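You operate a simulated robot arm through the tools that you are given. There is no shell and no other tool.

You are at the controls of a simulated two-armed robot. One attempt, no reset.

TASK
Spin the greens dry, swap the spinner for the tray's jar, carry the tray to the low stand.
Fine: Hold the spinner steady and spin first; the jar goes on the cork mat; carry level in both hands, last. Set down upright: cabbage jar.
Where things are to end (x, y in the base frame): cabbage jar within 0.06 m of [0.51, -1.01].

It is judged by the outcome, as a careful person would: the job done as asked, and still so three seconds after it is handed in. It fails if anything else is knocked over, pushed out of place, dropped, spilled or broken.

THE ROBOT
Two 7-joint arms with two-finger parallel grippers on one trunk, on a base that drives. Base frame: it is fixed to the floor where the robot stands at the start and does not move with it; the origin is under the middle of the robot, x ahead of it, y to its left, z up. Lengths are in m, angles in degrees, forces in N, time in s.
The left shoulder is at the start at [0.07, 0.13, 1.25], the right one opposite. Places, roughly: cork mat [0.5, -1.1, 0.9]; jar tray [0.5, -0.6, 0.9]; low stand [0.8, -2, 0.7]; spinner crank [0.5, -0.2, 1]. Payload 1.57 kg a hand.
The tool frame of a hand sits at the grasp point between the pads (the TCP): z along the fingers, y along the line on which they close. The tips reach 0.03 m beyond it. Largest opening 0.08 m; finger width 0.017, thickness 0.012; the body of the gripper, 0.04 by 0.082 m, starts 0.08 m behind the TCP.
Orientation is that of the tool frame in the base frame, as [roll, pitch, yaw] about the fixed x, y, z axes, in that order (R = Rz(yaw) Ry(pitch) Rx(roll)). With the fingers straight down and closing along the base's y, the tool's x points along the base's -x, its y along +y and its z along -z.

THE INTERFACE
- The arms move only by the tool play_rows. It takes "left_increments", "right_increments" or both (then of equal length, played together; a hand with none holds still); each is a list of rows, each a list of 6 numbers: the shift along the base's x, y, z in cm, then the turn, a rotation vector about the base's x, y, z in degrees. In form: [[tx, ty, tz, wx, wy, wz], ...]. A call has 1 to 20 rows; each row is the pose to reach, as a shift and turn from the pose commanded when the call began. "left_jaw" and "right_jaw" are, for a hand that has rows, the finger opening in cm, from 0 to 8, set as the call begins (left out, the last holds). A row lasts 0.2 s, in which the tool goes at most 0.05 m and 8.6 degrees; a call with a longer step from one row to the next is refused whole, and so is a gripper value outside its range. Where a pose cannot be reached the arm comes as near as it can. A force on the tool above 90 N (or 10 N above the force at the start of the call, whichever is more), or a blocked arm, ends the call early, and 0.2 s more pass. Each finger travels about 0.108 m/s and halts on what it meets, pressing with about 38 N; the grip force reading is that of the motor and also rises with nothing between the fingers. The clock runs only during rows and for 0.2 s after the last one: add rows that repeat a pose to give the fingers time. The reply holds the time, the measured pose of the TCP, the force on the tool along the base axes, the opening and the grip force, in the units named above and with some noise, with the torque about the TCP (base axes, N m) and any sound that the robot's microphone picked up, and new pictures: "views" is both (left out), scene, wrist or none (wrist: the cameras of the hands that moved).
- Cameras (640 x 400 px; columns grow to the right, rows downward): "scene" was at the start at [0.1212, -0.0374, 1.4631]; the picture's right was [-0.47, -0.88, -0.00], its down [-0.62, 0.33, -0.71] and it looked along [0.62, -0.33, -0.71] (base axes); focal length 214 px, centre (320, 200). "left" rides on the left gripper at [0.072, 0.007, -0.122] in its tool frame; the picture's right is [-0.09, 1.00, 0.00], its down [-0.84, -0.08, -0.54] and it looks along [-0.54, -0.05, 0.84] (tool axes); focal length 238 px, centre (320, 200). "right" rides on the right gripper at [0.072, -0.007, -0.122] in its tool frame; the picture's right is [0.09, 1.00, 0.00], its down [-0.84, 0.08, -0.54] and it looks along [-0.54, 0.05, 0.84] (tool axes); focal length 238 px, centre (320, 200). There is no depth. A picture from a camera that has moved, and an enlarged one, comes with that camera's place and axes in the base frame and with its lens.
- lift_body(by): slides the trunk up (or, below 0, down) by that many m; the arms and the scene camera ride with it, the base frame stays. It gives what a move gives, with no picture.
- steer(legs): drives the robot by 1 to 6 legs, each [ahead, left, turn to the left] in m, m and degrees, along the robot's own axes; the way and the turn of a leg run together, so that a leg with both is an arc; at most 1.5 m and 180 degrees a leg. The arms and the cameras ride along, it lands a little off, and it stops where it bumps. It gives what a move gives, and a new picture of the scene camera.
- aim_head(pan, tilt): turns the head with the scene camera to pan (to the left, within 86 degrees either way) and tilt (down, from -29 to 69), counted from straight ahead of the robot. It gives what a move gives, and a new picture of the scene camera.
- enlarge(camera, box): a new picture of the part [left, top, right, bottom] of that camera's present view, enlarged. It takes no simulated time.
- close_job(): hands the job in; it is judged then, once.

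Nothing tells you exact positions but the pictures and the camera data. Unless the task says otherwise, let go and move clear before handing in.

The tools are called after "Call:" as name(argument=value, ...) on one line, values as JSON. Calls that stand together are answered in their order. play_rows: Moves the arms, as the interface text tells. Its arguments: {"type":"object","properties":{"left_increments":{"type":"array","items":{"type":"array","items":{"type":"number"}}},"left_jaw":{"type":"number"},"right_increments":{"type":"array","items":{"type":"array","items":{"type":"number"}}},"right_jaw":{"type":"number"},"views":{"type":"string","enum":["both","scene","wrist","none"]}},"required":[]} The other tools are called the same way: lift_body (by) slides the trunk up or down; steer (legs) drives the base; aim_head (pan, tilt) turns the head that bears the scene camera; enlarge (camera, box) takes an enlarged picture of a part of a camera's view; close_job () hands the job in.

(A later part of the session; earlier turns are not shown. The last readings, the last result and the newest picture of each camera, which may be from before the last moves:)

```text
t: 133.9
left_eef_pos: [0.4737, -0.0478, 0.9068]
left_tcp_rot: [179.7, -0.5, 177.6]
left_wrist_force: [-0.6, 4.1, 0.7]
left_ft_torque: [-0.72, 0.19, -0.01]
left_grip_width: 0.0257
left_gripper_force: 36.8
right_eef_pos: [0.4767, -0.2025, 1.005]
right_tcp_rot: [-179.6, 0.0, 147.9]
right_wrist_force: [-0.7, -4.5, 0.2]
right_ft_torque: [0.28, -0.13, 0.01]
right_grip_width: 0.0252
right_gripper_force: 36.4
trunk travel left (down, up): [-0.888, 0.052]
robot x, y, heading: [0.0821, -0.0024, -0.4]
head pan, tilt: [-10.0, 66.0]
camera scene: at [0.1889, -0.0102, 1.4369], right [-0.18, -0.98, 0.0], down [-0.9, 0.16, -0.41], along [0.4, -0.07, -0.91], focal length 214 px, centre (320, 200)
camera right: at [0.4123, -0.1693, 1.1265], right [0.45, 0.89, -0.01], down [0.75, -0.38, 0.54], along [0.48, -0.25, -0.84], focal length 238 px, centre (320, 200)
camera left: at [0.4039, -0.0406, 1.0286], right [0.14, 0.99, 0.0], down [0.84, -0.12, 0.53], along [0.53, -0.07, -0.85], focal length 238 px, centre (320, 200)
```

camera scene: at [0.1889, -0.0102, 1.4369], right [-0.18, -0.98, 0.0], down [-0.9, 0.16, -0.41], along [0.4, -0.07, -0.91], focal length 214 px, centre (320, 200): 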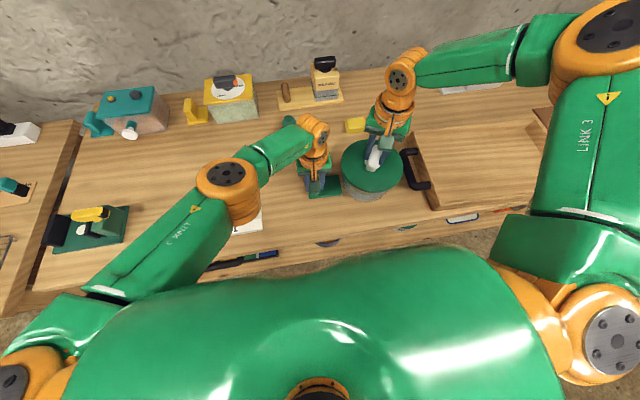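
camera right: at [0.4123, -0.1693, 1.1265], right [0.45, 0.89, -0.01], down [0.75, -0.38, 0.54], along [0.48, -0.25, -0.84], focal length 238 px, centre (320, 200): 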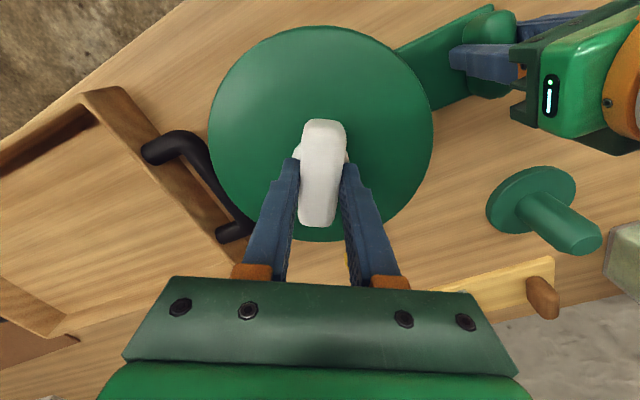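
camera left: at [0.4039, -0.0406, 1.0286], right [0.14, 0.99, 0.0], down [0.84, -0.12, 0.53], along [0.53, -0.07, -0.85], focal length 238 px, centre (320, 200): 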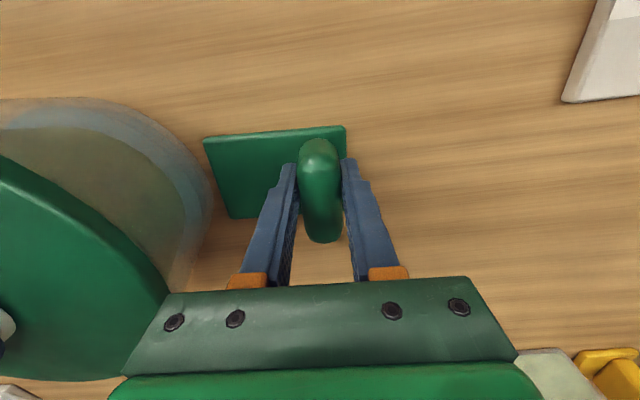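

Both grips are set. I lift 1 cm with the trunk to check that the spinner comes up level and how the load is shared.

Call:
lift_body(by=0.01)

Call:
enlarge(camera="left", box=[0, 40, 420, 300])

Call:
enlarge(camera="scene", box=[280, 100, 460, 220])

```text
t: 134.5
left_eef_pos: [0.4743, -0.048, 0.9144]
left_tcp_rot: [179.7, -0.3, 177.5]
left_wrist_force: [0.1, 6.1, -1.8]
left_ft_torque: [-0.68, 0.13, -0.03]
left_grip_width: 0.0257
left_gripper_force: 37.2
right_eef_pos: [0.4759, -0.203, 1.0142]
right_tcp_rot: [-179.6, 0.1, 147.9]
right_wrist_force: [0.1, -4.9, -2.1]
right_ft_torque: [0.25, -0.08, 0.02]
right_grip_width: 0.0252
right_gripper_force: 36.5
trunk travel left (down, up): [-0.898, 0.042]
robot x, y, heading: [0.0816, 0.0017, -0.5]
head pan, tilt: [-10.0, 66.0]
```

```text
1.52 times, centred on (210, 170) of left
camera zoom: at [0.4039, -0.0407, 1.0386], right [0.14, 0.99, 0.0], down [0.84, -0.12, 0.53], along [0.53, -0.07, -0.85], focal length 363 px, centre (488, 246)
```

zoom: 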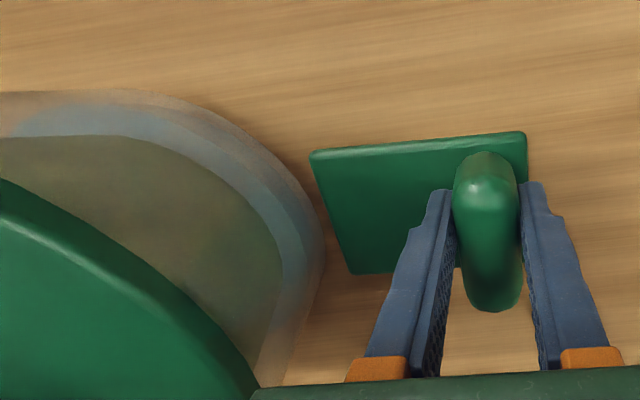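

```text
3.33 times, centred on (370, 160) of scene
camera zoom: at [0.189, -0.0103, 1.4469], right [-0.18, -0.98, 0.0], down [-0.9, 0.16, -0.41], along [0.4, -0.07, -0.91], focal length 715 px, centre (153, 333)
```

zoom: 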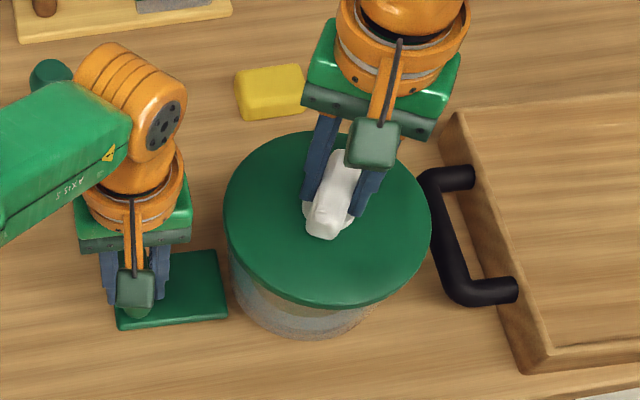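

It rises as one piece, weighing only about 0.4 kg. I continue with the trunk, then both hands together for extra clearance.

Call:
lift_body(by=0.04)

Call:
play_rows(left_increments=[[0, 0, 1, 0, 0, 0], [0, 0, 2, 0, 0, 0], [0, 0, 3, 0, 0, 0], [0, 0, 4, 0, 0, 0], [0, 0, 4, 0, 0, 0]], right_increments=[[0, 0, 1, 0, 0, 0], [0, 0, 2, 0, 0, 0], [0, 0, 3, 0, 0, 0], [0, 0, 4, 0, 0, 0], [0, 0, 4, 0, 0, 0]])

```text
t: 135.3
left_eef_pos: [0.4755, -0.0467, 0.9547]
left_tcp_rot: [179.8, -0.5, 177.5]
left_wrist_force: [0.3, 6.8, -1.3]
left_ft_torque: [-0.69, 0.16, -0.08]
left_grip_width: 0.026
left_gripper_force: 36.7
right_eef_pos: [0.4768, -0.2037, 1.0551]
right_tcp_rot: [-179.6, -0.1, 147.9]
right_wrist_force: [1.3, -6.9, -1.1]
right_ft_torque: [0.23, -0.21, 0.03]
right_grip_width: 0.0255
right_gripper_force: 36.9
trunk travel left (down, up): [-0.938, 0.002]
robot x, y, heading: [0.0808, -0.0006, -0.4]
head pan, tilt: [-10.0, 66.0]
```

```text
t: 136.5
left_eef_pos: [0.475, -0.0476, 0.9963]
left_tcp_rot: [179.6, -0.5, 177.6]
left_wrist_force: [0.2, 11.2, -8.2]
left_ft_torque: [-0.32, 0.02, 0.02]
left_grip_width: 0.0256
left_gripper_force: 37.2
right_eef_pos: [0.4763, -0.2033, 1.0955]
right_tcp_rot: [-179.6, -0.1, 147.8]
right_wrist_force: [-0.2, -12.3, 4.3]
right_ft_torque: [0.39, -0.03, 0.03]
right_grip_width: 0.0253
right_gripper_force: 36.3
trunk travel left (down, up): [-0.938, 0.002]
robot x, y, heading: [0.0818, 0.0005, -0.3]
head pan, tilt: [-10.0, 66.0]
camera scene: at [0.1895, -0.0105, 1.4868], right [-0.18, -0.98, 0.0], down [-0.9, 0.16, -0.41], along [0.4, -0.07, -0.91], focal length 214 px, centre (320, 200)
camera right: at [0.4127, -0.1694, 1.2163], right [0.45, 0.89, -0.01], down [0.75, -0.38, 0.54], along [0.48, -0.25, -0.84], focal length 238 px, centre (320, 200)
camera left: at [0.4043, -0.0408, 1.1187], right [0.13, 0.99, 0.01], down [0.84, -0.12, 0.53], along [0.53, -0.07, -0.85], focal length 238 px, centre (320, 200)
```

scene: 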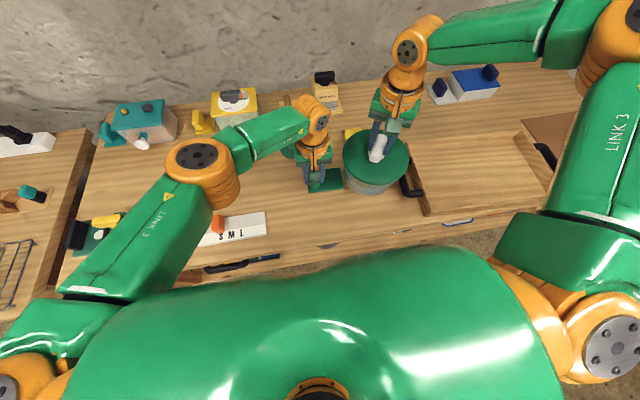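
right: 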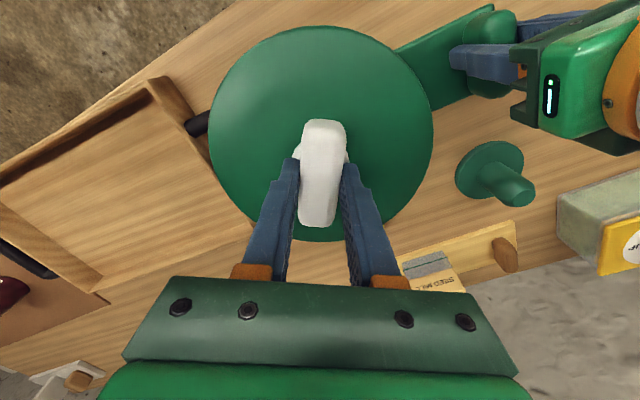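
left: 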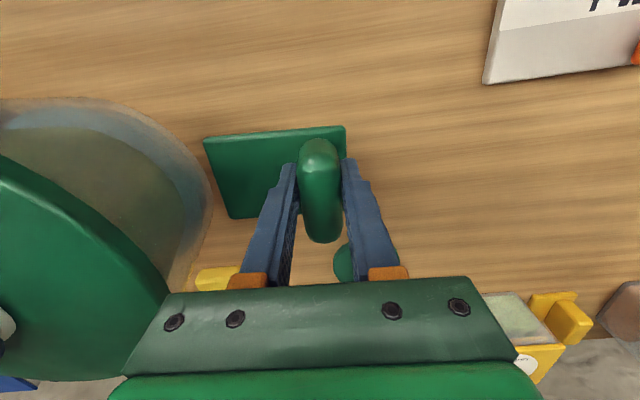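

The spinner is level with its base about 9 cm up. I now drive right to bring it over the tray.

Call:
steer(legs=[[0, -0.405, 0]])

Call:
enlarge(camera="scene", box=[240, 100, 500, 250])

```text
t: 139.0
left_eef_pos: [0.4733, -0.4466, 0.9951]
left_tcp_rot: [179.8, -0.5, 177.7]
left_wrist_force: [-0.6, 21.0, -9.0]
left_ft_torque: [-0.51, 0.28, -0.11]
left_grip_width: 0.0259
left_gripper_force: 37.1
right_eef_pos: [0.4752, -0.6019, 1.0953]
right_tcp_rot: [-179.5, 0.1, 148.1]
right_wrist_force: [2.0, -18.9, 7.2]
right_ft_torque: [-0.01, -0.33, 0.02]
right_grip_width: 0.0252
right_gripper_force: 37.4
trunk travel left (down, up): [-0.938, 0.002]
robot x, y, heading: [0.0773, -0.4005, -0.2]
head pan, tilt: [-10.0, 66.0]
camera scene: at [0.1875, -0.4091, 1.4869], right [-0.18, -0.98, 0.0], down [-0.9, 0.16, -0.41], along [0.4, -0.07, -0.91], focal length 214 px, centre (320, 200)
```

scene: 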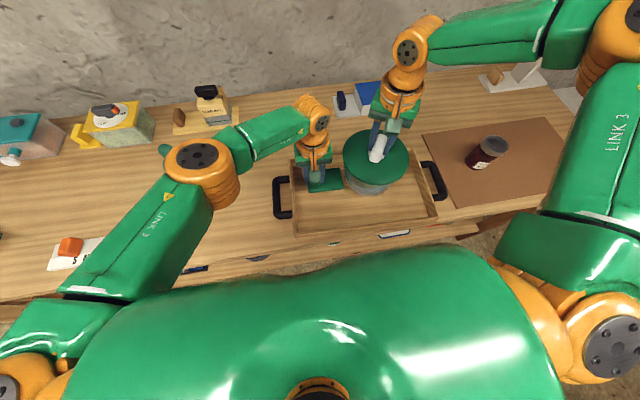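

```text
2.46 times, centred on (370, 175) of scene
camera zoom: at [0.1875, -0.4091, 1.4869], right [-0.18, -0.98, 0.0], down [-0.9, 0.16, -0.41], along [0.4, -0.07, -0.91], focal length 528 px, centre (197, 262)
```

zoom: 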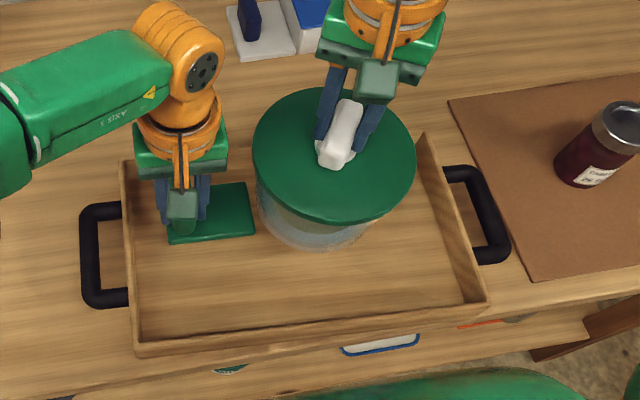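

The spinner hangs over the middle of the tray, with about 3 cm clearance to each wall. I ease the internal squeeze slightly and lower it with the trunk.

Call:
play_rows(right_increments=[[0, -0.1, 0, 0, 0, 0], [0, -0.2, 0, 0, 0, 0], [0, -0.2, 0, 0, 0, 0]], views="none")

Call:
lift_body(by=-0.06)

Call:
lift_body(by=-0.015)

Call:
enlarge(camera="scene", box=[240, 100, 500, 250])

```text
t: 139.8
left_eef_pos: [0.4725, -0.4492, 0.9956]
left_tcp_rot: [179.8, -0.5, 177.6]
left_wrist_force: [1.8, -14.4, 4.7]
left_ft_torque: [0.12, 0.53, 0.08]
left_grip_width: 0.0258
left_gripper_force: 37.5
right_eef_pos: [0.4758, -0.6059, 1.0941]
right_tcp_rot: [-179.7, -0.2, 148.1]
right_wrist_force: [-0.3, 14.4, -7.4]
right_ft_torque: [0.54, -0.48, -0.02]
right_grip_width: 0.0255
right_gripper_force: 36.9
trunk travel left (down, up): [-0.938, 0.002]
robot x, y, heading: [0.0811, -0.4041, -0.3]
head pan, tilt: [-10.0, 66.0]
```

```text
t: 140.8
left_eef_pos: [0.4731, -0.4489, 0.9354]
left_tcp_rot: [179.8, -0.5, 177.7]
left_wrist_force: [-1.3, -26.0, 10.6]
left_ft_torque: [-0.01, -0.06, -0.13]
left_grip_width: 0.0257
left_gripper_force: 36.9
right_eef_pos: [0.4755, -0.6045, 1.0354]
right_tcp_rot: [-179.9, -0.1, 148.1]
right_wrist_force: [0.2, 26.2, -12.5]
right_ft_torque: [0.91, -0.05, 0.01]
right_grip_width: 0.0252
right_gripper_force: 36.4
trunk travel left (down, up): [-0.878, 0.062]
robot x, y, heading: [0.0815, -0.4034, 0.1]
head pan, tilt: [-10.0, 66.0]
```

```text
t: 141.4
left_eef_pos: [0.4724, -0.4476, 0.9215]
left_tcp_rot: [179.7, -0.5, 177.8]
left_wrist_force: [-0.3, -30.3, 14.1]
left_ft_torque: [-0.03, 0.27, -0.16]
left_grip_width: 0.0259
left_gripper_force: 37.7
right_eef_pos: [0.4761, -0.605, 1.0197]
right_tcp_rot: [-179.7, 0.0, 148.0]
right_wrist_force: [0.0, 31.8, -16.9]
right_ft_torque: [0.82, -0.37, 0.01]
right_grip_width: 0.0253
right_gripper_force: 36.5
trunk travel left (down, up): [-0.863, 0.077]
robot x, y, heading: [0.0773, -0.4014, -0.2]
head pan, tilt: [-10.0, 66.0]
```

```text
2.46 times, centred on (370, 175) of scene
camera zoom: at [0.1879, -0.4121, 1.4117], right [-0.18, -0.98, 0.0], down [-0.9, 0.16, -0.41], along [0.4, -0.07, -0.91], focal length 528 px, centre (197, 262)
```

zoom: 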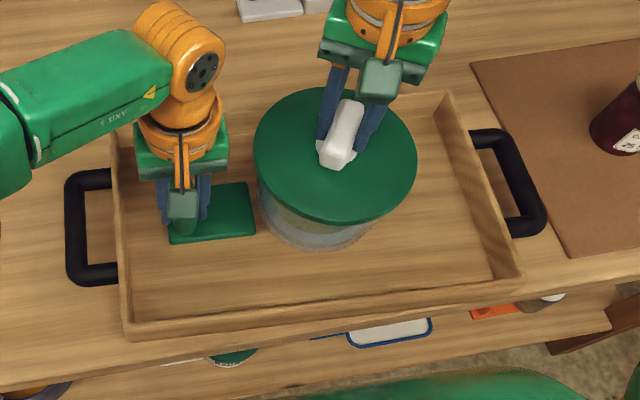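

Call:
play_rows(right_increments=[[0, 0.08, 0, 0, 0, 0], [0, 0.17, 0, 0, 0, 0], [0, 0.17, 0, 0, 0, 0]], views="none")

Call:
lift_body(by=-0.006)

Call:
lift_body(by=-0.004)

```text
t: 142.2
left_eef_pos: [0.4733, -0.4472, 0.9218]
left_tcp_rot: [179.6, -0.5, 177.7]
left_wrist_force: [-2.0, -22.8, 12.0]
left_ft_torque: [-0.6, -0.15, -0.35]
left_grip_width: 0.0256
left_gripper_force: 37.9
right_eef_pos: [0.4742, -0.6039, 1.02]
right_tcp_rot: [-179.6, 0.0, 148.0]
right_wrist_force: [2.1, 22.6, -14.8]
right_ft_torque: [1.04, -0.06, -0.05]
right_grip_width: 0.0253
right_gripper_force: 36.8
trunk travel left (down, up): [-0.863, 0.077]
robot x, y, heading: [0.082, -0.3973, -0.3]
head pan, tilt: [-10.0, 66.0]
```

```text
t: 142.8
left_eef_pos: [0.4729, -0.448, 0.9148]
left_tcp_rot: [179.7, -0.6, 177.8]
left_wrist_force: [-1.4, -20.1, 9.3]
left_ft_torque: [-0.41, 0.1, -0.11]
left_grip_width: 0.0256
left_gripper_force: 37.4
right_eef_pos: [0.475, -0.6038, 1.0146]
right_tcp_rot: [-179.6, 0.1, 148.1]
right_wrist_force: [0.3, 20.4, -12.3]
right_ft_torque: [0.83, -0.21, 0.0]
right_grip_width: 0.0253
right_gripper_force: 36.6
trunk travel left (down, up): [-0.857, 0.083]
robot x, y, heading: [0.0792, -0.4007, -0.1]
head pan, tilt: [-10.0, 66.0]
```

```text
t: 143.3
left_eef_pos: [0.4715, -0.447, 0.9126]
left_tcp_rot: [179.6, -0.3, 177.8]
left_wrist_force: [6.4, -19.1, 25.6]
left_ft_torque: [-0.73, 0.04, 0.09]
left_grip_width: 0.0262
left_gripper_force: 37.1
right_eef_pos: [0.4746, -0.6019, 1.0126]
right_tcp_rot: [-179.9, 0.3, 148.0]
right_wrist_force: [9.2, 11.6, 22.9]
right_ft_torque: [0.74, 0.2, 0.0]
right_grip_width: 0.0253
right_gripper_force: 36.6
trunk travel left (down, up): [-0.853, 0.087]
robot x, y, heading: [0.0775, -0.4027, -0.6]
head pan, tilt: [-10.0, 66.0]
```

The spinner rests in the tray. I release both hands and rise straight up.

Call:
play_rows(left_increments=[[0, 0, 0.1, 0, 0, 0], [0, 0, 0.1, 0, 0, 0], [0, 0, 0.5, 0, 0, 0], [0, 0, 3, 0, 0, 0], [0, 0, 6, 0, 0, 0], [0, 0, 9, 0, 0, 0], [0, 0, 12, 0, 0, 0], [0, 0, 15, 0, 0, 0]], right_increments=[[0, 0, 0.1, 0, 0, 0], [0, 0, 0.1, 0, 0, 0], [0, 0, 0.5, 0, 0, 0], [0, 0, 3, 0, 0, 0], [0, 0, 6, 0, 0, 0], [0, 0, 9, 0, 0, 0], [0, -1, 11, 0, 0, 0], [0, -2, 11, 0, 0, 0]], left_jaw=5, right_jaw=6)

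Call:
aim_head(pan=-80, tilt=20)

```text
t: 145.1
left_eef_pos: [0.472, -0.4485, 1.0605]
left_tcp_rot: [179.6, -0.5, 177.7]
left_wrist_force: [-0.3, -1.0, -0.6]
left_ft_torque: [0.02, 0.02, 0.01]
left_grip_width: 0.0502
left_gripper_force: 0.0
right_eef_pos: [0.4749, -0.6249, 1.1213]
right_tcp_rot: [-179.6, 0.0, 148.1]
right_wrist_force: [-0.2, 0.4, 0.5]
right_ft_torque: [-0.01, 0.03, -0.01]
right_grip_width: 0.0601
right_gripper_force: 0.0
trunk travel left (down, up): [-0.853, 0.087]
robot x, y, heading: [0.0796, -0.4011, -0.3]
head pan, tilt: [-10.0, 66.0]
camera scene: at [0.1863, -0.4125, 1.4019], right [-0.18, -0.98, 0.0], down [-0.9, 0.16, -0.41], along [0.4, -0.07, -0.91], focal length 214 px, centre (320, 200)
camera right: at [0.4101, -0.591, 1.2421], right [0.45, 0.89, -0.01], down [0.75, -0.37, 0.54], along [0.48, -0.25, -0.84], focal length 238 px, centre (320, 200)
camera left: at [0.4015, -0.4413, 1.1835], right [0.13, 0.99, 0.01], down [0.84, -0.11, 0.53], along [0.53, -0.07, -0.85], focal length 238 px, centre (320, 200)
```

scene: 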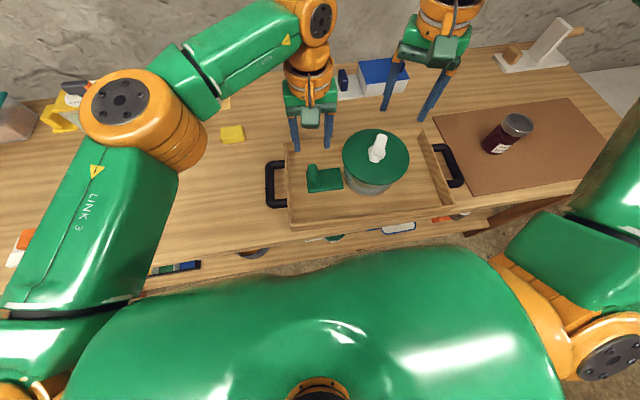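
right: 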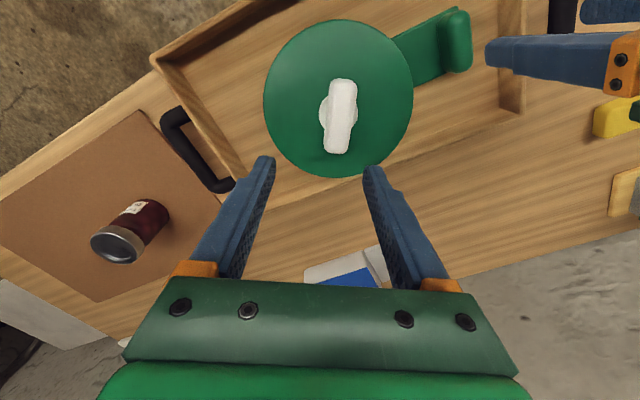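
left: 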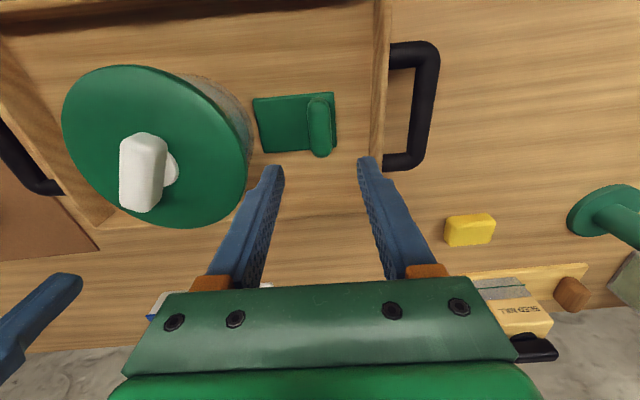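

```text
t: 146.5
left_eef_pos: [0.4738, -0.4464, 1.0597]
left_tcp_rot: [179.6, -0.5, 177.7]
left_wrist_force: [-0.9, 0.0, -0.8]
left_ft_torque: [-0.02, -0.02, -0.05]
left_grip_width: 0.0498
left_gripper_force: 0.0
right_eef_pos: [0.4749, -0.6241, 1.12]
right_tcp_rot: [-179.6, 0.0, 148.0]
right_wrist_force: [-0.3, 0.3, -0.2]
right_ft_torque: [0.02, 0.05, 0.0]
right_grip_width: 0.0602
right_gripper_force: 0.0
trunk travel left (down, up): [-0.853, 0.087]
robot x, y, heading: [0.0799, -0.4019, -0.2]
head pan, tilt: [-80.0, 20.0]
camera scene: at [0.1445, -0.493, 1.4666], right [-0.99, -0.17, 0.0], down [-0.06, 0.34, -0.94], along [0.16, -0.93, -0.34], focal length 214 px, centre (320, 200)
```

scene: 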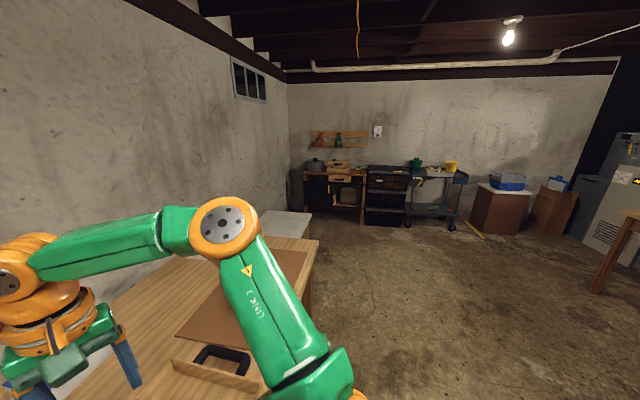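

The spinner sits in the tray and the tray is ready. I look toward the low stand beyond the bench's right end.

Call:
enlarge(camera="scene", box=[230, 180, 350, 280])

Call:
aim_head(pan=-62, tilt=30)

```text
4.00 times, centred on (290, 230) of scene
camera zoom: at [0.1445, -0.493, 1.4666], right [-0.99, -0.17, 0.0], down [-0.06, 0.34, -0.94], along [0.16, -0.93, -0.34], focal length 858 px, centre (440, 80)
```

zoom: 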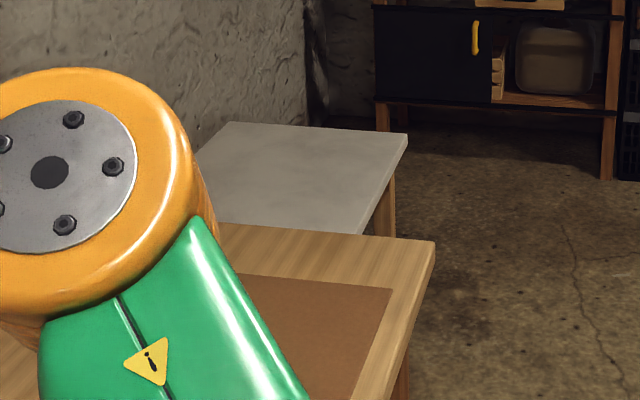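

```text
t: 147.3
left_eef_pos: [0.4721, -0.4468, 1.0595]
left_tcp_rot: [179.8, -0.5, 177.7]
left_wrist_force: [-0.1, 0.7, 0.1]
left_ft_torque: [-0.01, 0.01, -0.01]
left_grip_width: 0.0501
left_gripper_force: 0.1
right_eef_pos: [0.4744, -0.6228, 1.1198]
right_tcp_rot: [-179.6, 0.0, 148.1]
right_wrist_force: [0.0, -0.3, 0.5]
right_ft_torque: [-0.01, 0.02, 0.03]
right_grip_width: 0.0603
right_gripper_force: 0.1
trunk travel left (down, up): [-0.853, 0.087]
robot x, y, heading: [0.078, -0.4014, -0.3]
head pan, tilt: [-62.0, 30.0]
camera scene: at [0.1706, -0.4812, 1.4506], right [-0.88, -0.47, 0.0], down [-0.23, 0.44, -0.87], along [0.4, -0.77, -0.5], focal length 214 px, centre (320, 200)
```

scene: 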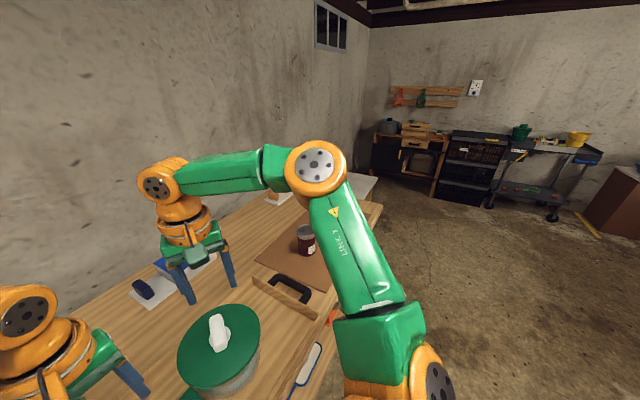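

The stand is a bare light-topped table at roughly x 0.51–0.95+, y -1.79 to -2.23, top z≈0.7. Now I spread the hands, centre the robot on the tray and prepare to take its two black handles (bars near y≈-0.32 and y≈-0.84).

Call:
play_rows(left_increments=[[0, 3, 2, 0, 0, 0], [0, 6, 2, 0, 0, 0], [0, 10, 2, 0, 0, 0], [0, 14, 2, 0, 0, 0], [0, 18, 2, 0, 0, 1], [0, 22, 2, 0, 0, 2], [0, 26, 2, 0, 0, 2], [0, 30, 2, 0, 0, 2], [0, 30.7, 2, 0, 0, 2]], right_increments=[[0, -1, 0, 0, 0, 4], [0, -2, 0, 0, 0, 8], [0, -3, 0, 0, 0, 12], [0, -3.7, 0, 0, 0, 16], [0, -3.7, 0, 0, 0, 20], [0, -3.7, 0, 0, 0, 24], [0, -3.7, 0, 0, 0, 28], [0, -3.7, 0, 0, 0, 32], [0, -3.7, 0, 0, 0, 32]], views="none")

Call:
steer(legs=[[0, -0.18, 0]])

Call:
aim_head(pan=0, tilt=66)

Call:
enlarge(camera="scene", box=[160, 90, 480, 250])

```text
t: 149.3
left_eef_pos: [0.4711, -0.141, 1.0808]
left_tcp_rot: [179.6, -0.5, 179.6]
left_wrist_force: [-1.0, 0.3, -0.6]
left_ft_torque: [0.01, 0.0, -0.04]
left_grip_width: 0.0497
left_gripper_force: 0.1
right_eef_pos: [0.4755, -0.6611, 1.1194]
right_tcp_rot: [-179.5, -0.1, -179.9]
right_wrist_force: [0.5, 1.2, -0.8]
right_ft_torque: [-0.04, 0.02, 0.0]
right_grip_width: 0.06
right_gripper_force: 0.0
trunk travel left (down, up): [-0.853, 0.087]
robot x, y, heading: [0.0785, -0.4025, -0.3]
head pan, tilt: [-62.0, 30.0]
```

```text
t: 150.9
left_eef_pos: [0.4716, -0.3176, 1.0802]
left_tcp_rot: [179.9, -0.5, 179.8]
left_wrist_force: [-0.1, -0.1, -0.5]
left_ft_torque: [-0.04, 0.02, -0.02]
left_grip_width: 0.0495
left_gripper_force: 0.1
right_eef_pos: [0.4754, -0.8375, 1.1209]
right_tcp_rot: [-179.4, 0.0, -179.9]
right_wrist_force: [-0.2, 0.6, 1.4]
right_ft_torque: [-0.04, -0.02, 0.0]
right_grip_width: 0.0599
right_gripper_force: 0.2
trunk travel left (down, up): [-0.853, 0.087]
robot x, y, heading: [0.0816, -0.5797, -0.3]
head pan, tilt: [-62.0, 30.0]
camera scene: at [0.1703, -0.6575, 1.4509], right [-0.88, -0.47, 0.0], down [-0.23, 0.44, -0.87], along [0.4, -0.77, -0.5], focal length 214 px, centre (320, 200)
```

scene: 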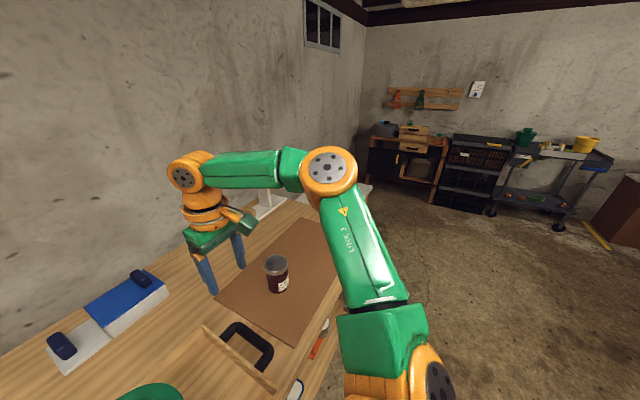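

```text
t: 152.2
left_eef_pos: [0.4728, -0.3201, 1.0802]
left_tcp_rot: [179.7, -0.6, 179.8]
left_wrist_force: [0.1, -0.7, 0.4]
left_ft_torque: [0.0, 0.03, -0.01]
left_grip_width: 0.05
left_gripper_force: 0.1
right_eef_pos: [0.4741, -0.8418, 1.1195]
right_tcp_rot: [-179.6, 0.1, -179.9]
right_wrist_force: [-1.0, -0.6, -0.1]
right_ft_torque: [0.03, -0.02, 0.01]
right_grip_width: 0.06
right_gripper_force: 0.1
trunk travel left (down, up): [-0.853, 0.087]
robot x, y, heading: [0.0764, -0.5837, -0.3]
head pan, tilt: [0.0, 66.0]
camera scene: at [0.1875, -0.5821, 1.4019], right [0.0, -1.0, 0.0], down [-0.91, 0.0, -0.41], along [0.41, 0.0, -0.91], focal length 214 px, centre (320, 200)
```

scene: 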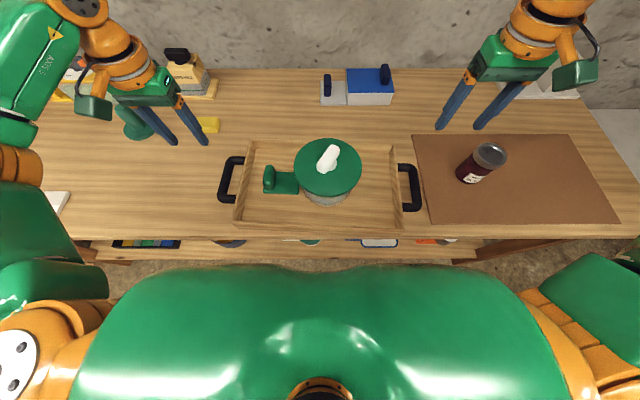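

```text
2.00 times, centred on (320, 170) of scene
camera zoom: at [0.1875, -0.5821, 1.4019], right [0.0, -1.0, 0.0], down [-0.91, 0.0, -0.41], along [0.41, 0.0, -0.91], focal length 429 px, centre (320, 260)
```

zoom: 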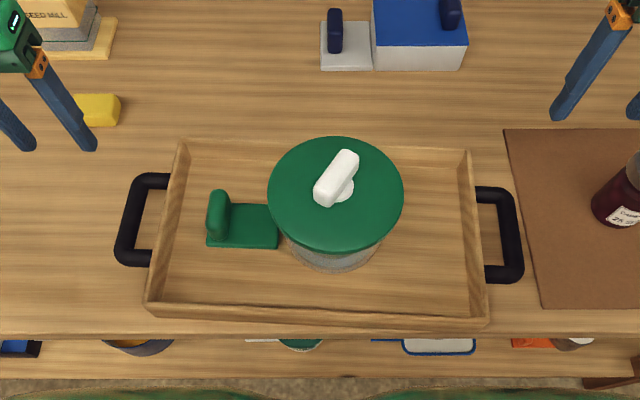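

Call:
lift_body(by=-0.1)

Call:
play_rows(left_increments=[[0.5, 0.3, 0, 0, 0, 0], [1.4, 0.7, 0, 0, 0, -2], [1.4, 0.7, 0, 0, 0, -2]], right_increments=[[-0.3, 0, -1, 0, 0, -1], [-0.7, 0, -3, 0, 0, -2], [-0.7, 0, -4, 0, 0, -2]], left_jaw=5, right_jaw=5)

```text
t: 153.5
left_eef_pos: [0.4711, -0.3216, 0.9801]
left_tcp_rot: [179.7, -0.5, 179.8]
left_wrist_force: [0.8, 0.8, -0.4]
left_ft_torque: [-0.03, -0.01, 0.0]
left_grip_width: 0.0499
left_gripper_force: 0.1
right_eef_pos: [0.4755, -0.8404, 1.0204]
right_tcp_rot: [-179.6, 0.0, -180.0]
right_wrist_force: [0.0, 0.1, 0.1]
right_ft_torque: [-0.02, 0.01, -0.02]
right_grip_width: 0.0597
right_gripper_force: 0.0
trunk travel left (down, up): [-0.753, 0.187]
robot x, y, heading: [0.0773, -0.5827, -0.2]
head pan, tilt: [0.0, 66.0]
```

```text
t: 154.3
left_eef_pos: [0.4865, -0.3149, 0.9803]
left_tcp_rot: [179.7, -0.5, 177.6]
left_wrist_force: [-0.4, -1.1, -0.8]
left_ft_torque: [-0.01, -0.03, 0.0]
left_grip_width: 0.0499
left_gripper_force: 0.2
right_eef_pos: [0.4671, -0.8417, 0.9806]
right_tcp_rot: [-179.6, 0.0, 178.0]
right_wrist_force: [0.7, 0.0, -0.4]
right_ft_torque: [0.01, -0.02, 0.04]
right_grip_width: 0.0502
right_gripper_force: 0.0
trunk travel left (down, up): [-0.753, 0.187]
robot x, y, heading: [0.0762, -0.5793, -0.2]
head pan, tilt: [0.0, 66.0]
camera scene: at [0.1874, -0.5822, 1.3019], right [0.0, -1.0, 0.0], down [-0.91, 0.0, -0.41], along [0.41, 0.0, -0.91], focal length 214 px, centre (320, 200)
camera right: at [0.3953, -0.8441, 1.1009], right [-0.06, 1.0, -0.01], down [0.84, 0.05, 0.54], along [0.54, 0.03, -0.84], focal length 238 px, centre (320, 200)
camera left: at [0.4155, -0.3075, 1.1035], right [0.13, 0.99, 0.0], down [0.84, -0.11, 0.53], along [0.53, -0.07, -0.85], focal length 238 px, centre (320, 200)
```

scene: 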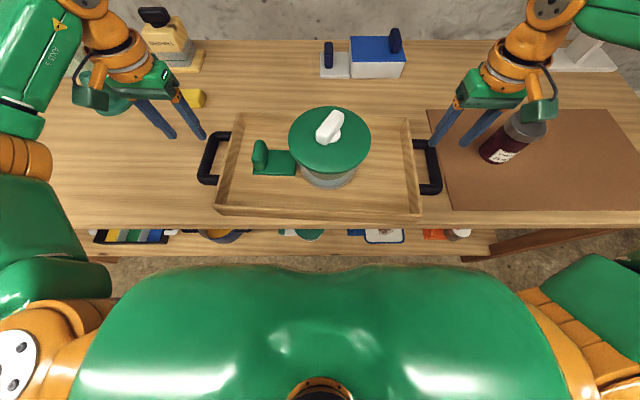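
right: 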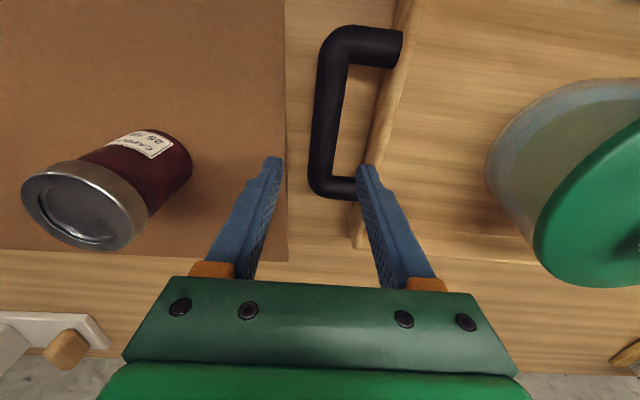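
left: 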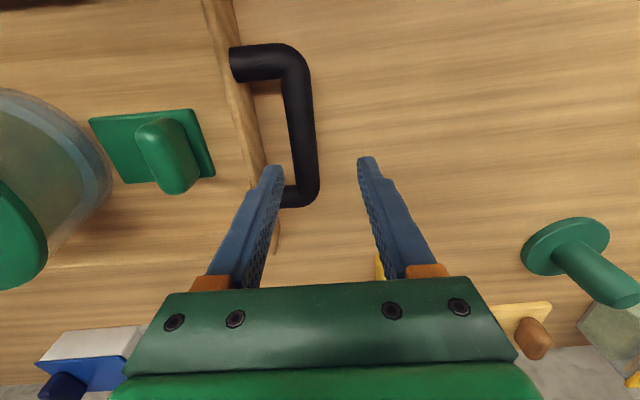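

The handle bars come out at about (0.475,-0.331) and (0.452,-0.833), z≈0.895, with a 2.7 cm gap to the tray wall. I narrow the jaws to 3.6 cm and go part-way down to check centring.

Call:
play_rows(left_increments=[[-0.2, -0.8, 0, 0, 0, 0], [-0.45, -1.6, -1, 0, 0, 0], [-0.45, -1.6, -2.5, 0, 0, 0], [-0.45, -1.6, -3.8, 0, 0, 0], [-0.45, -1.6, -3.8, 0, 0, 0]], right_increments=[[-0.3, 0.5, 0, 0, 0, 0], [-0.7, 0.9, -1, 0, 0, 0], [-0.7, 0.9, -2.5, 0, 0, 0], [-0.7, 0.9, -3.8, 0, 0, 0], [-0.7, 0.9, -3.8, 0, 0, 0]], left_jaw=3.6, right_jaw=3.6, views="wrist")

Call:
enlarge(camera="left", box=[220, 60, 420, 240])

Call:
enlarge(camera="right", box=[220, 60, 420, 240])

```text
t: 155.5
left_eef_pos: [0.4818, -0.33, 0.9427]
left_tcp_rot: [179.7, -0.6, 177.9]
left_wrist_force: [0.2, -0.1, 0.4]
left_ft_torque: [0.01, 0.03, 0.02]
left_grip_width: 0.036
left_gripper_force: 0.0
right_eef_pos: [0.4609, -0.8328, 0.9416]
right_tcp_rot: [-179.6, 0.0, 178.2]
right_wrist_force: [-0.7, 0.0, 0.2]
right_ft_torque: [-0.02, 0.02, -0.01]
right_grip_width: 0.0359
right_gripper_force: 0.0
trunk travel left (down, up): [-0.753, 0.187]
robot x, y, heading: [0.0798, -0.5806, 0.1]
head pan, tilt: [0.0, 66.0]
camera right: at [0.3883, -0.8348, 1.0632], right [-0.06, 1.0, -0.01], down [0.84, 0.05, 0.54], along [0.54, 0.03, -0.84], focal length 238 px, centre (320, 200)
camera left: at [0.4108, -0.3237, 1.0653], right [0.13, 0.99, 0.01], down [0.84, -0.11, 0.53], along [0.53, -0.07, -0.85], focal length 238 px, centre (320, 200)
```

right: 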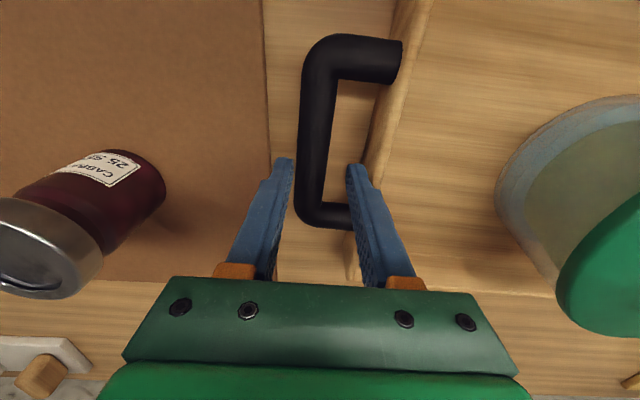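
left: 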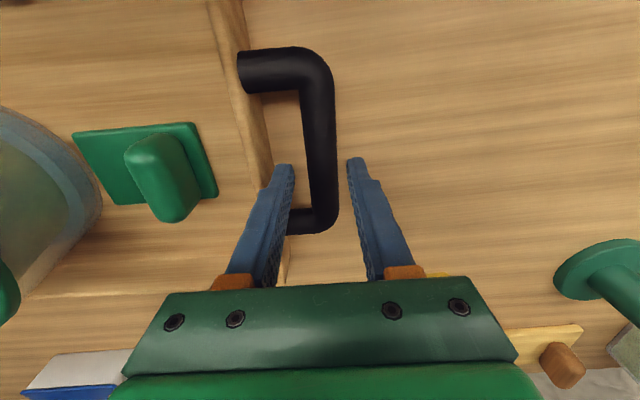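

```text
2.22 times, centred on (320, 150) of left
camera zoom: at [0.4108, -0.3237, 1.0653], right [0.13, 0.99, 0.01], down [0.84, -0.11, 0.53], along [0.53, -0.07, -0.85], focal length 530 px, centre (320, 311)
```

zoom: 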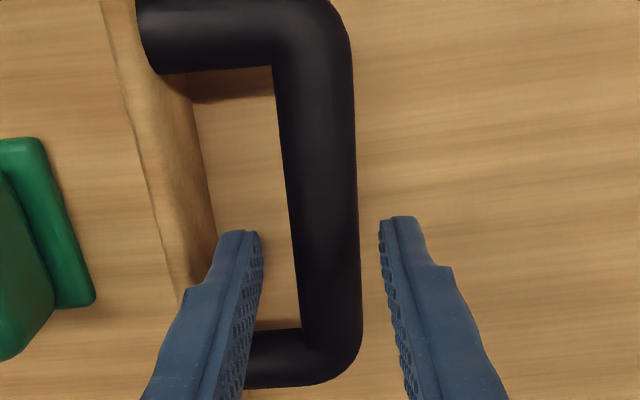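

```text
2.22 times, centred on (320, 150) of right
camera zoom: at [0.3883, -0.8348, 1.0632], right [-0.06, 1.0, -0.01], down [0.84, 0.05, 0.54], along [0.54, 0.03, -0.84], focal length 530 px, centre (320, 311)
```

zoom: 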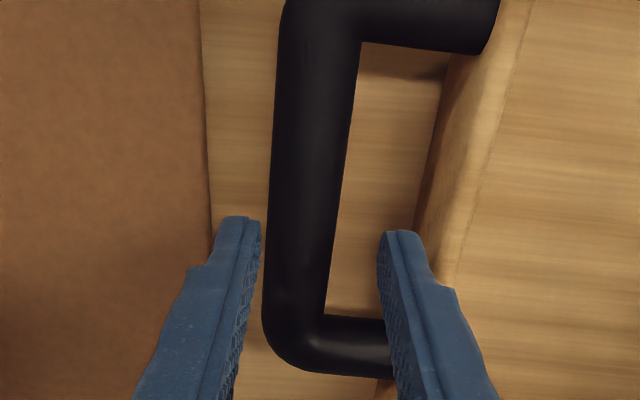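

Call:
play_rows(left_increments=[[0, 0.1, -1, 0, 0, 0], [0, 0.1, -2.2, 0, 0, 0], [0, 0.1, -3.4, 0, 0, 0], [0, 0.1, -4.4, 0, 0, 0], [0, 0.1, -4.4, 0, 0, 0]], right_increments=[[0, -0.5, 0, 0, 0, 0], [0, -0.5, -1.5, 0, 0, 0], [0, -0.5, -3, 0, 0, 0], [0, -0.5, -4.4, 0, 0, 0], [0, -0.5, -4.4, 0, 0, 0]], views="wrist")

Call:
enlarge(camera="left", box=[220, 60, 420, 240])

Call:
enlarge(camera="right", box=[220, 60, 420, 240])

```text
t: 156.7
left_eef_pos: [0.4799, -0.3294, 0.899]
left_tcp_rot: [179.7, -0.5, 177.7]
left_wrist_force: [-1.5, 0.2, -0.3]
left_ft_torque: [-0.01, 0.04, 0.02]
left_grip_width: 0.036
left_gripper_force: 0.1
right_eef_pos: [0.4596, -0.8376, 0.8977]
right_tcp_rot: [-179.6, 0.0, 178.2]
right_wrist_force: [0.2, 0.4, -1.1]
right_ft_torque: [0.01, 0.0, -0.01]
right_grip_width: 0.0361
right_gripper_force: 0.1
trunk travel left (down, up): [-0.753, 0.187]
robot x, y, heading: [0.0795, -0.5837, -0.0]
head pan, tilt: [0.0, 66.0]
camera right: at [0.3879, -0.8404, 1.0191], right [-0.06, 1.0, -0.01], down [0.84, 0.05, 0.54], along [0.54, 0.03, -0.84], focal length 238 px, centre (320, 200)
camera left: at [0.4102, -0.3225, 1.0214], right [0.13, 0.99, 0.0], down [0.84, -0.11, 0.53], along [0.53, -0.07, -0.85], focal length 238 px, centre (320, 200)
```

right: 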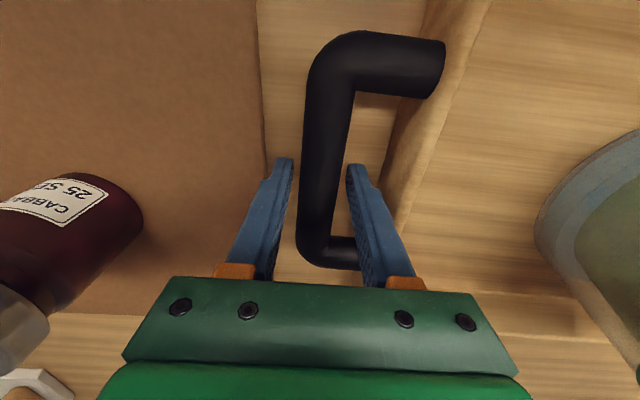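
left: 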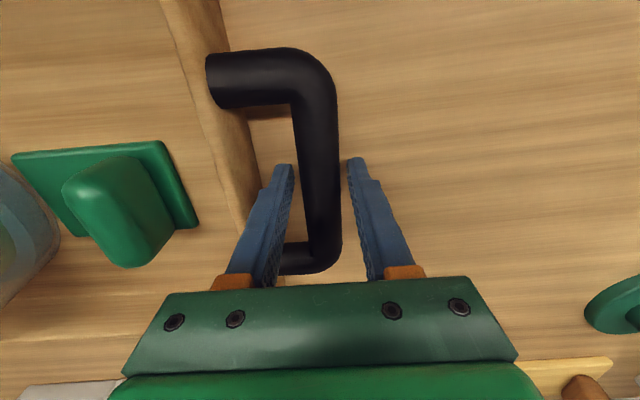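

```text
2.22 times, centred on (320, 150) of left
camera zoom: at [0.4102, -0.3225, 1.0214], right [0.13, 0.99, 0.0], down [0.84, -0.11, 0.53], along [0.53, -0.07, -0.85], focal length 530 px, centre (320, 311)
```

zoom: 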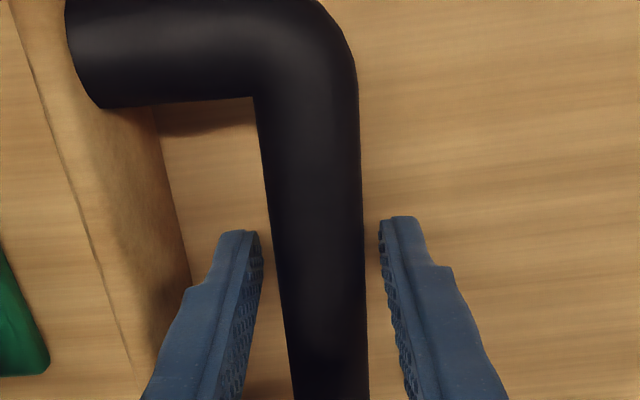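

```text
2.22 times, centred on (320, 150) of right
camera zoom: at [0.3879, -0.8404, 1.0191], right [-0.06, 1.0, -0.01], down [0.84, 0.05, 0.54], along [0.54, 0.03, -0.84], focal length 530 px, centre (320, 311)
```

zoom: 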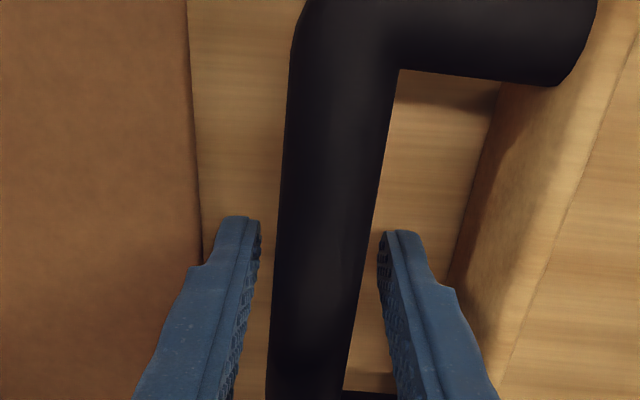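

Both hands straddle the bars at the right height. I close both grippers.

Call:
play_rows(left_increments=[[0, 0, 0, 0, 0, 0], [0, 0, 0, 0, 0, 0], [0, 0, 0, 0, 0, 0], [0, 0, 0, 0, 0, 0]], right_increments=[[0, 0, 0, 0, 0, 0], [0, 0, 0, 0, 0, 0], [0, 0, 0, 0, 0, 0], [0, 0, 0, 0, 0, 0]], left_jaw=0, right_jaw=0, views="scene")

Call:
lift_body(by=0.01)

Call:
enlarge(camera="scene", box=[180, 80, 460, 230])

```text
t: 157.7
left_eef_pos: [0.4813, -0.3279, 0.8978]
left_tcp_rot: [179.5, -0.5, 177.9]
left_wrist_force: [0.0, 17.4, 0.0]
left_ft_torque: [0.07, -0.18, -0.4]
left_grip_width: 0.0235
left_gripper_force: 35.8
right_eef_pos: [0.4594, -0.8367, 0.8981]
right_tcp_rot: [-179.5, 0.1, 178.1]
right_wrist_force: [-0.6, -18.0, -0.1]
right_ft_torque: [-0.05, -0.14, -0.55]
right_grip_width: 0.0237
right_gripper_force: 35.9
trunk travel left (down, up): [-0.753, 0.187]
robot x, y, heading: [0.0807, -0.5809, -0.1]
head pan, tilt: [0.0, 66.0]
camera scene: at [0.1873, -0.5824, 1.3019], right [0.0, -1.0, 0.0], down [-0.91, 0.0, -0.41], along [0.41, 0.0, -0.91], focal length 214 px, centre (320, 200)
```

scene: 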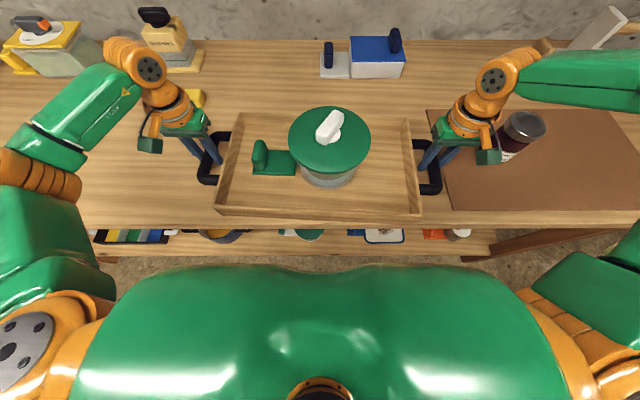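

```text
t: 158.3
left_eef_pos: [0.4811, -0.3276, 0.9073]
left_tcp_rot: [179.5, -0.6, 177.9]
left_wrist_force: [-0.6, 22.4, -5.0]
left_ft_torque: [0.11, -0.15, -0.36]
left_grip_width: 0.0235
left_gripper_force: 35.5
right_eef_pos: [0.4601, -0.8385, 0.9063]
right_tcp_rot: [-179.4, -0.1, 178.1]
right_wrist_force: [-0.2, -23.4, -4.3]
right_ft_torque: [-0.04, 0.1, -0.47]
right_grip_width: 0.0235
right_gripper_force: 35.1
trunk travel left (down, up): [-0.763, 0.177]
robot x, y, heading: [0.0793, -0.582, -0.2]
head pan, tilt: [0.0, 66.0]
```

```text
2.29 times, centred on (320, 155) of scene
camera zoom: at [0.1886, -0.5822, 1.3118], right [0.0, -1.0, 0.0], down [-0.91, 0.0, -0.41], along [0.41, 0.0, -0.91], focal length 490 px, centre (320, 303)
```

zoom: 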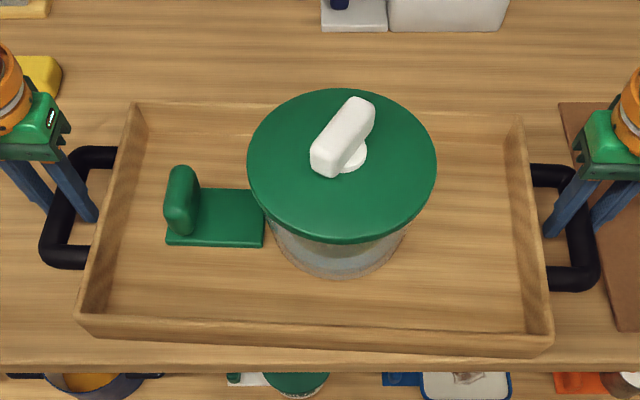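

The tray comes up level, about 1 kg shared evenly. I relieve the slight inward squeeze and lift further with the trunk.

Call:
play_rows(left_increments=[[0, 0.04, 0, 0, 0, 0], [0, 0.06, 0, 0, 0, 0]], right_increments=[[0, -0.04, 0, 0, 0, 0], [0, -0.06, 0, 0, 0, 0]], views="none")

Call:
lift_body(by=0.08)

Call:
enlarge(camera="scene", box=[120, 40, 560, 280])

```text
t: 158.9
left_eef_pos: [0.4819, -0.3272, 0.9086]
left_tcp_rot: [179.7, -0.5, 177.8]
left_wrist_force: [-0.4, 19.8, -4.6]
left_ft_torque: [0.17, 0.08, -0.25]
left_grip_width: 0.0235
left_gripper_force: 35.9
right_eef_pos: [0.4613, -0.8376, 0.9074]
right_tcp_rot: [-179.6, 0.0, 178.0]
right_wrist_force: [1.1, -19.5, -3.3]
right_ft_torque: [-0.02, -0.08, -0.42]
right_grip_width: 0.0237
right_gripper_force: 36.1
trunk travel left (down, up): [-0.763, 0.177]
robot x, y, heading: [0.0797, -0.5856, -0.2]
head pan, tilt: [0.0, 66.0]
```

```text
t: 160.1
left_eef_pos: [0.4815, -0.3286, 0.9874]
left_tcp_rot: [179.6, -0.6, 177.9]
left_wrist_force: [-1.5, 17.3, -5.1]
left_ft_torque: [0.07, 0.06, -0.34]
left_grip_width: 0.0236
left_gripper_force: 35.5
right_eef_pos: [0.463, -0.8382, 0.9875]
right_tcp_rot: [-179.6, -0.1, 178.1]
right_wrist_force: [1.4, -16.9, -5.5]
right_ft_torque: [-0.05, -0.09, -0.49]
right_grip_width: 0.0235
right_gripper_force: 35.8
trunk travel left (down, up): [-0.843, 0.097]
robot x, y, heading: [0.077, -0.5809, -0.1]
head pan, tilt: [0.0, 66.0]
```

```text
1.45 times, centred on (340, 160) of scene
camera zoom: at [0.1897, -0.5822, 1.3917], right [0.0, -1.0, 0.0], down [-0.91, 0.0, -0.4], along [0.4, 0.0, -0.91], focal length 312 px, centre (291, 258)
```

zoom: 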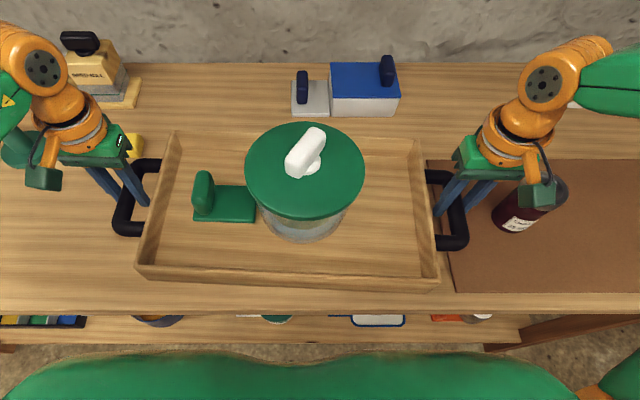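

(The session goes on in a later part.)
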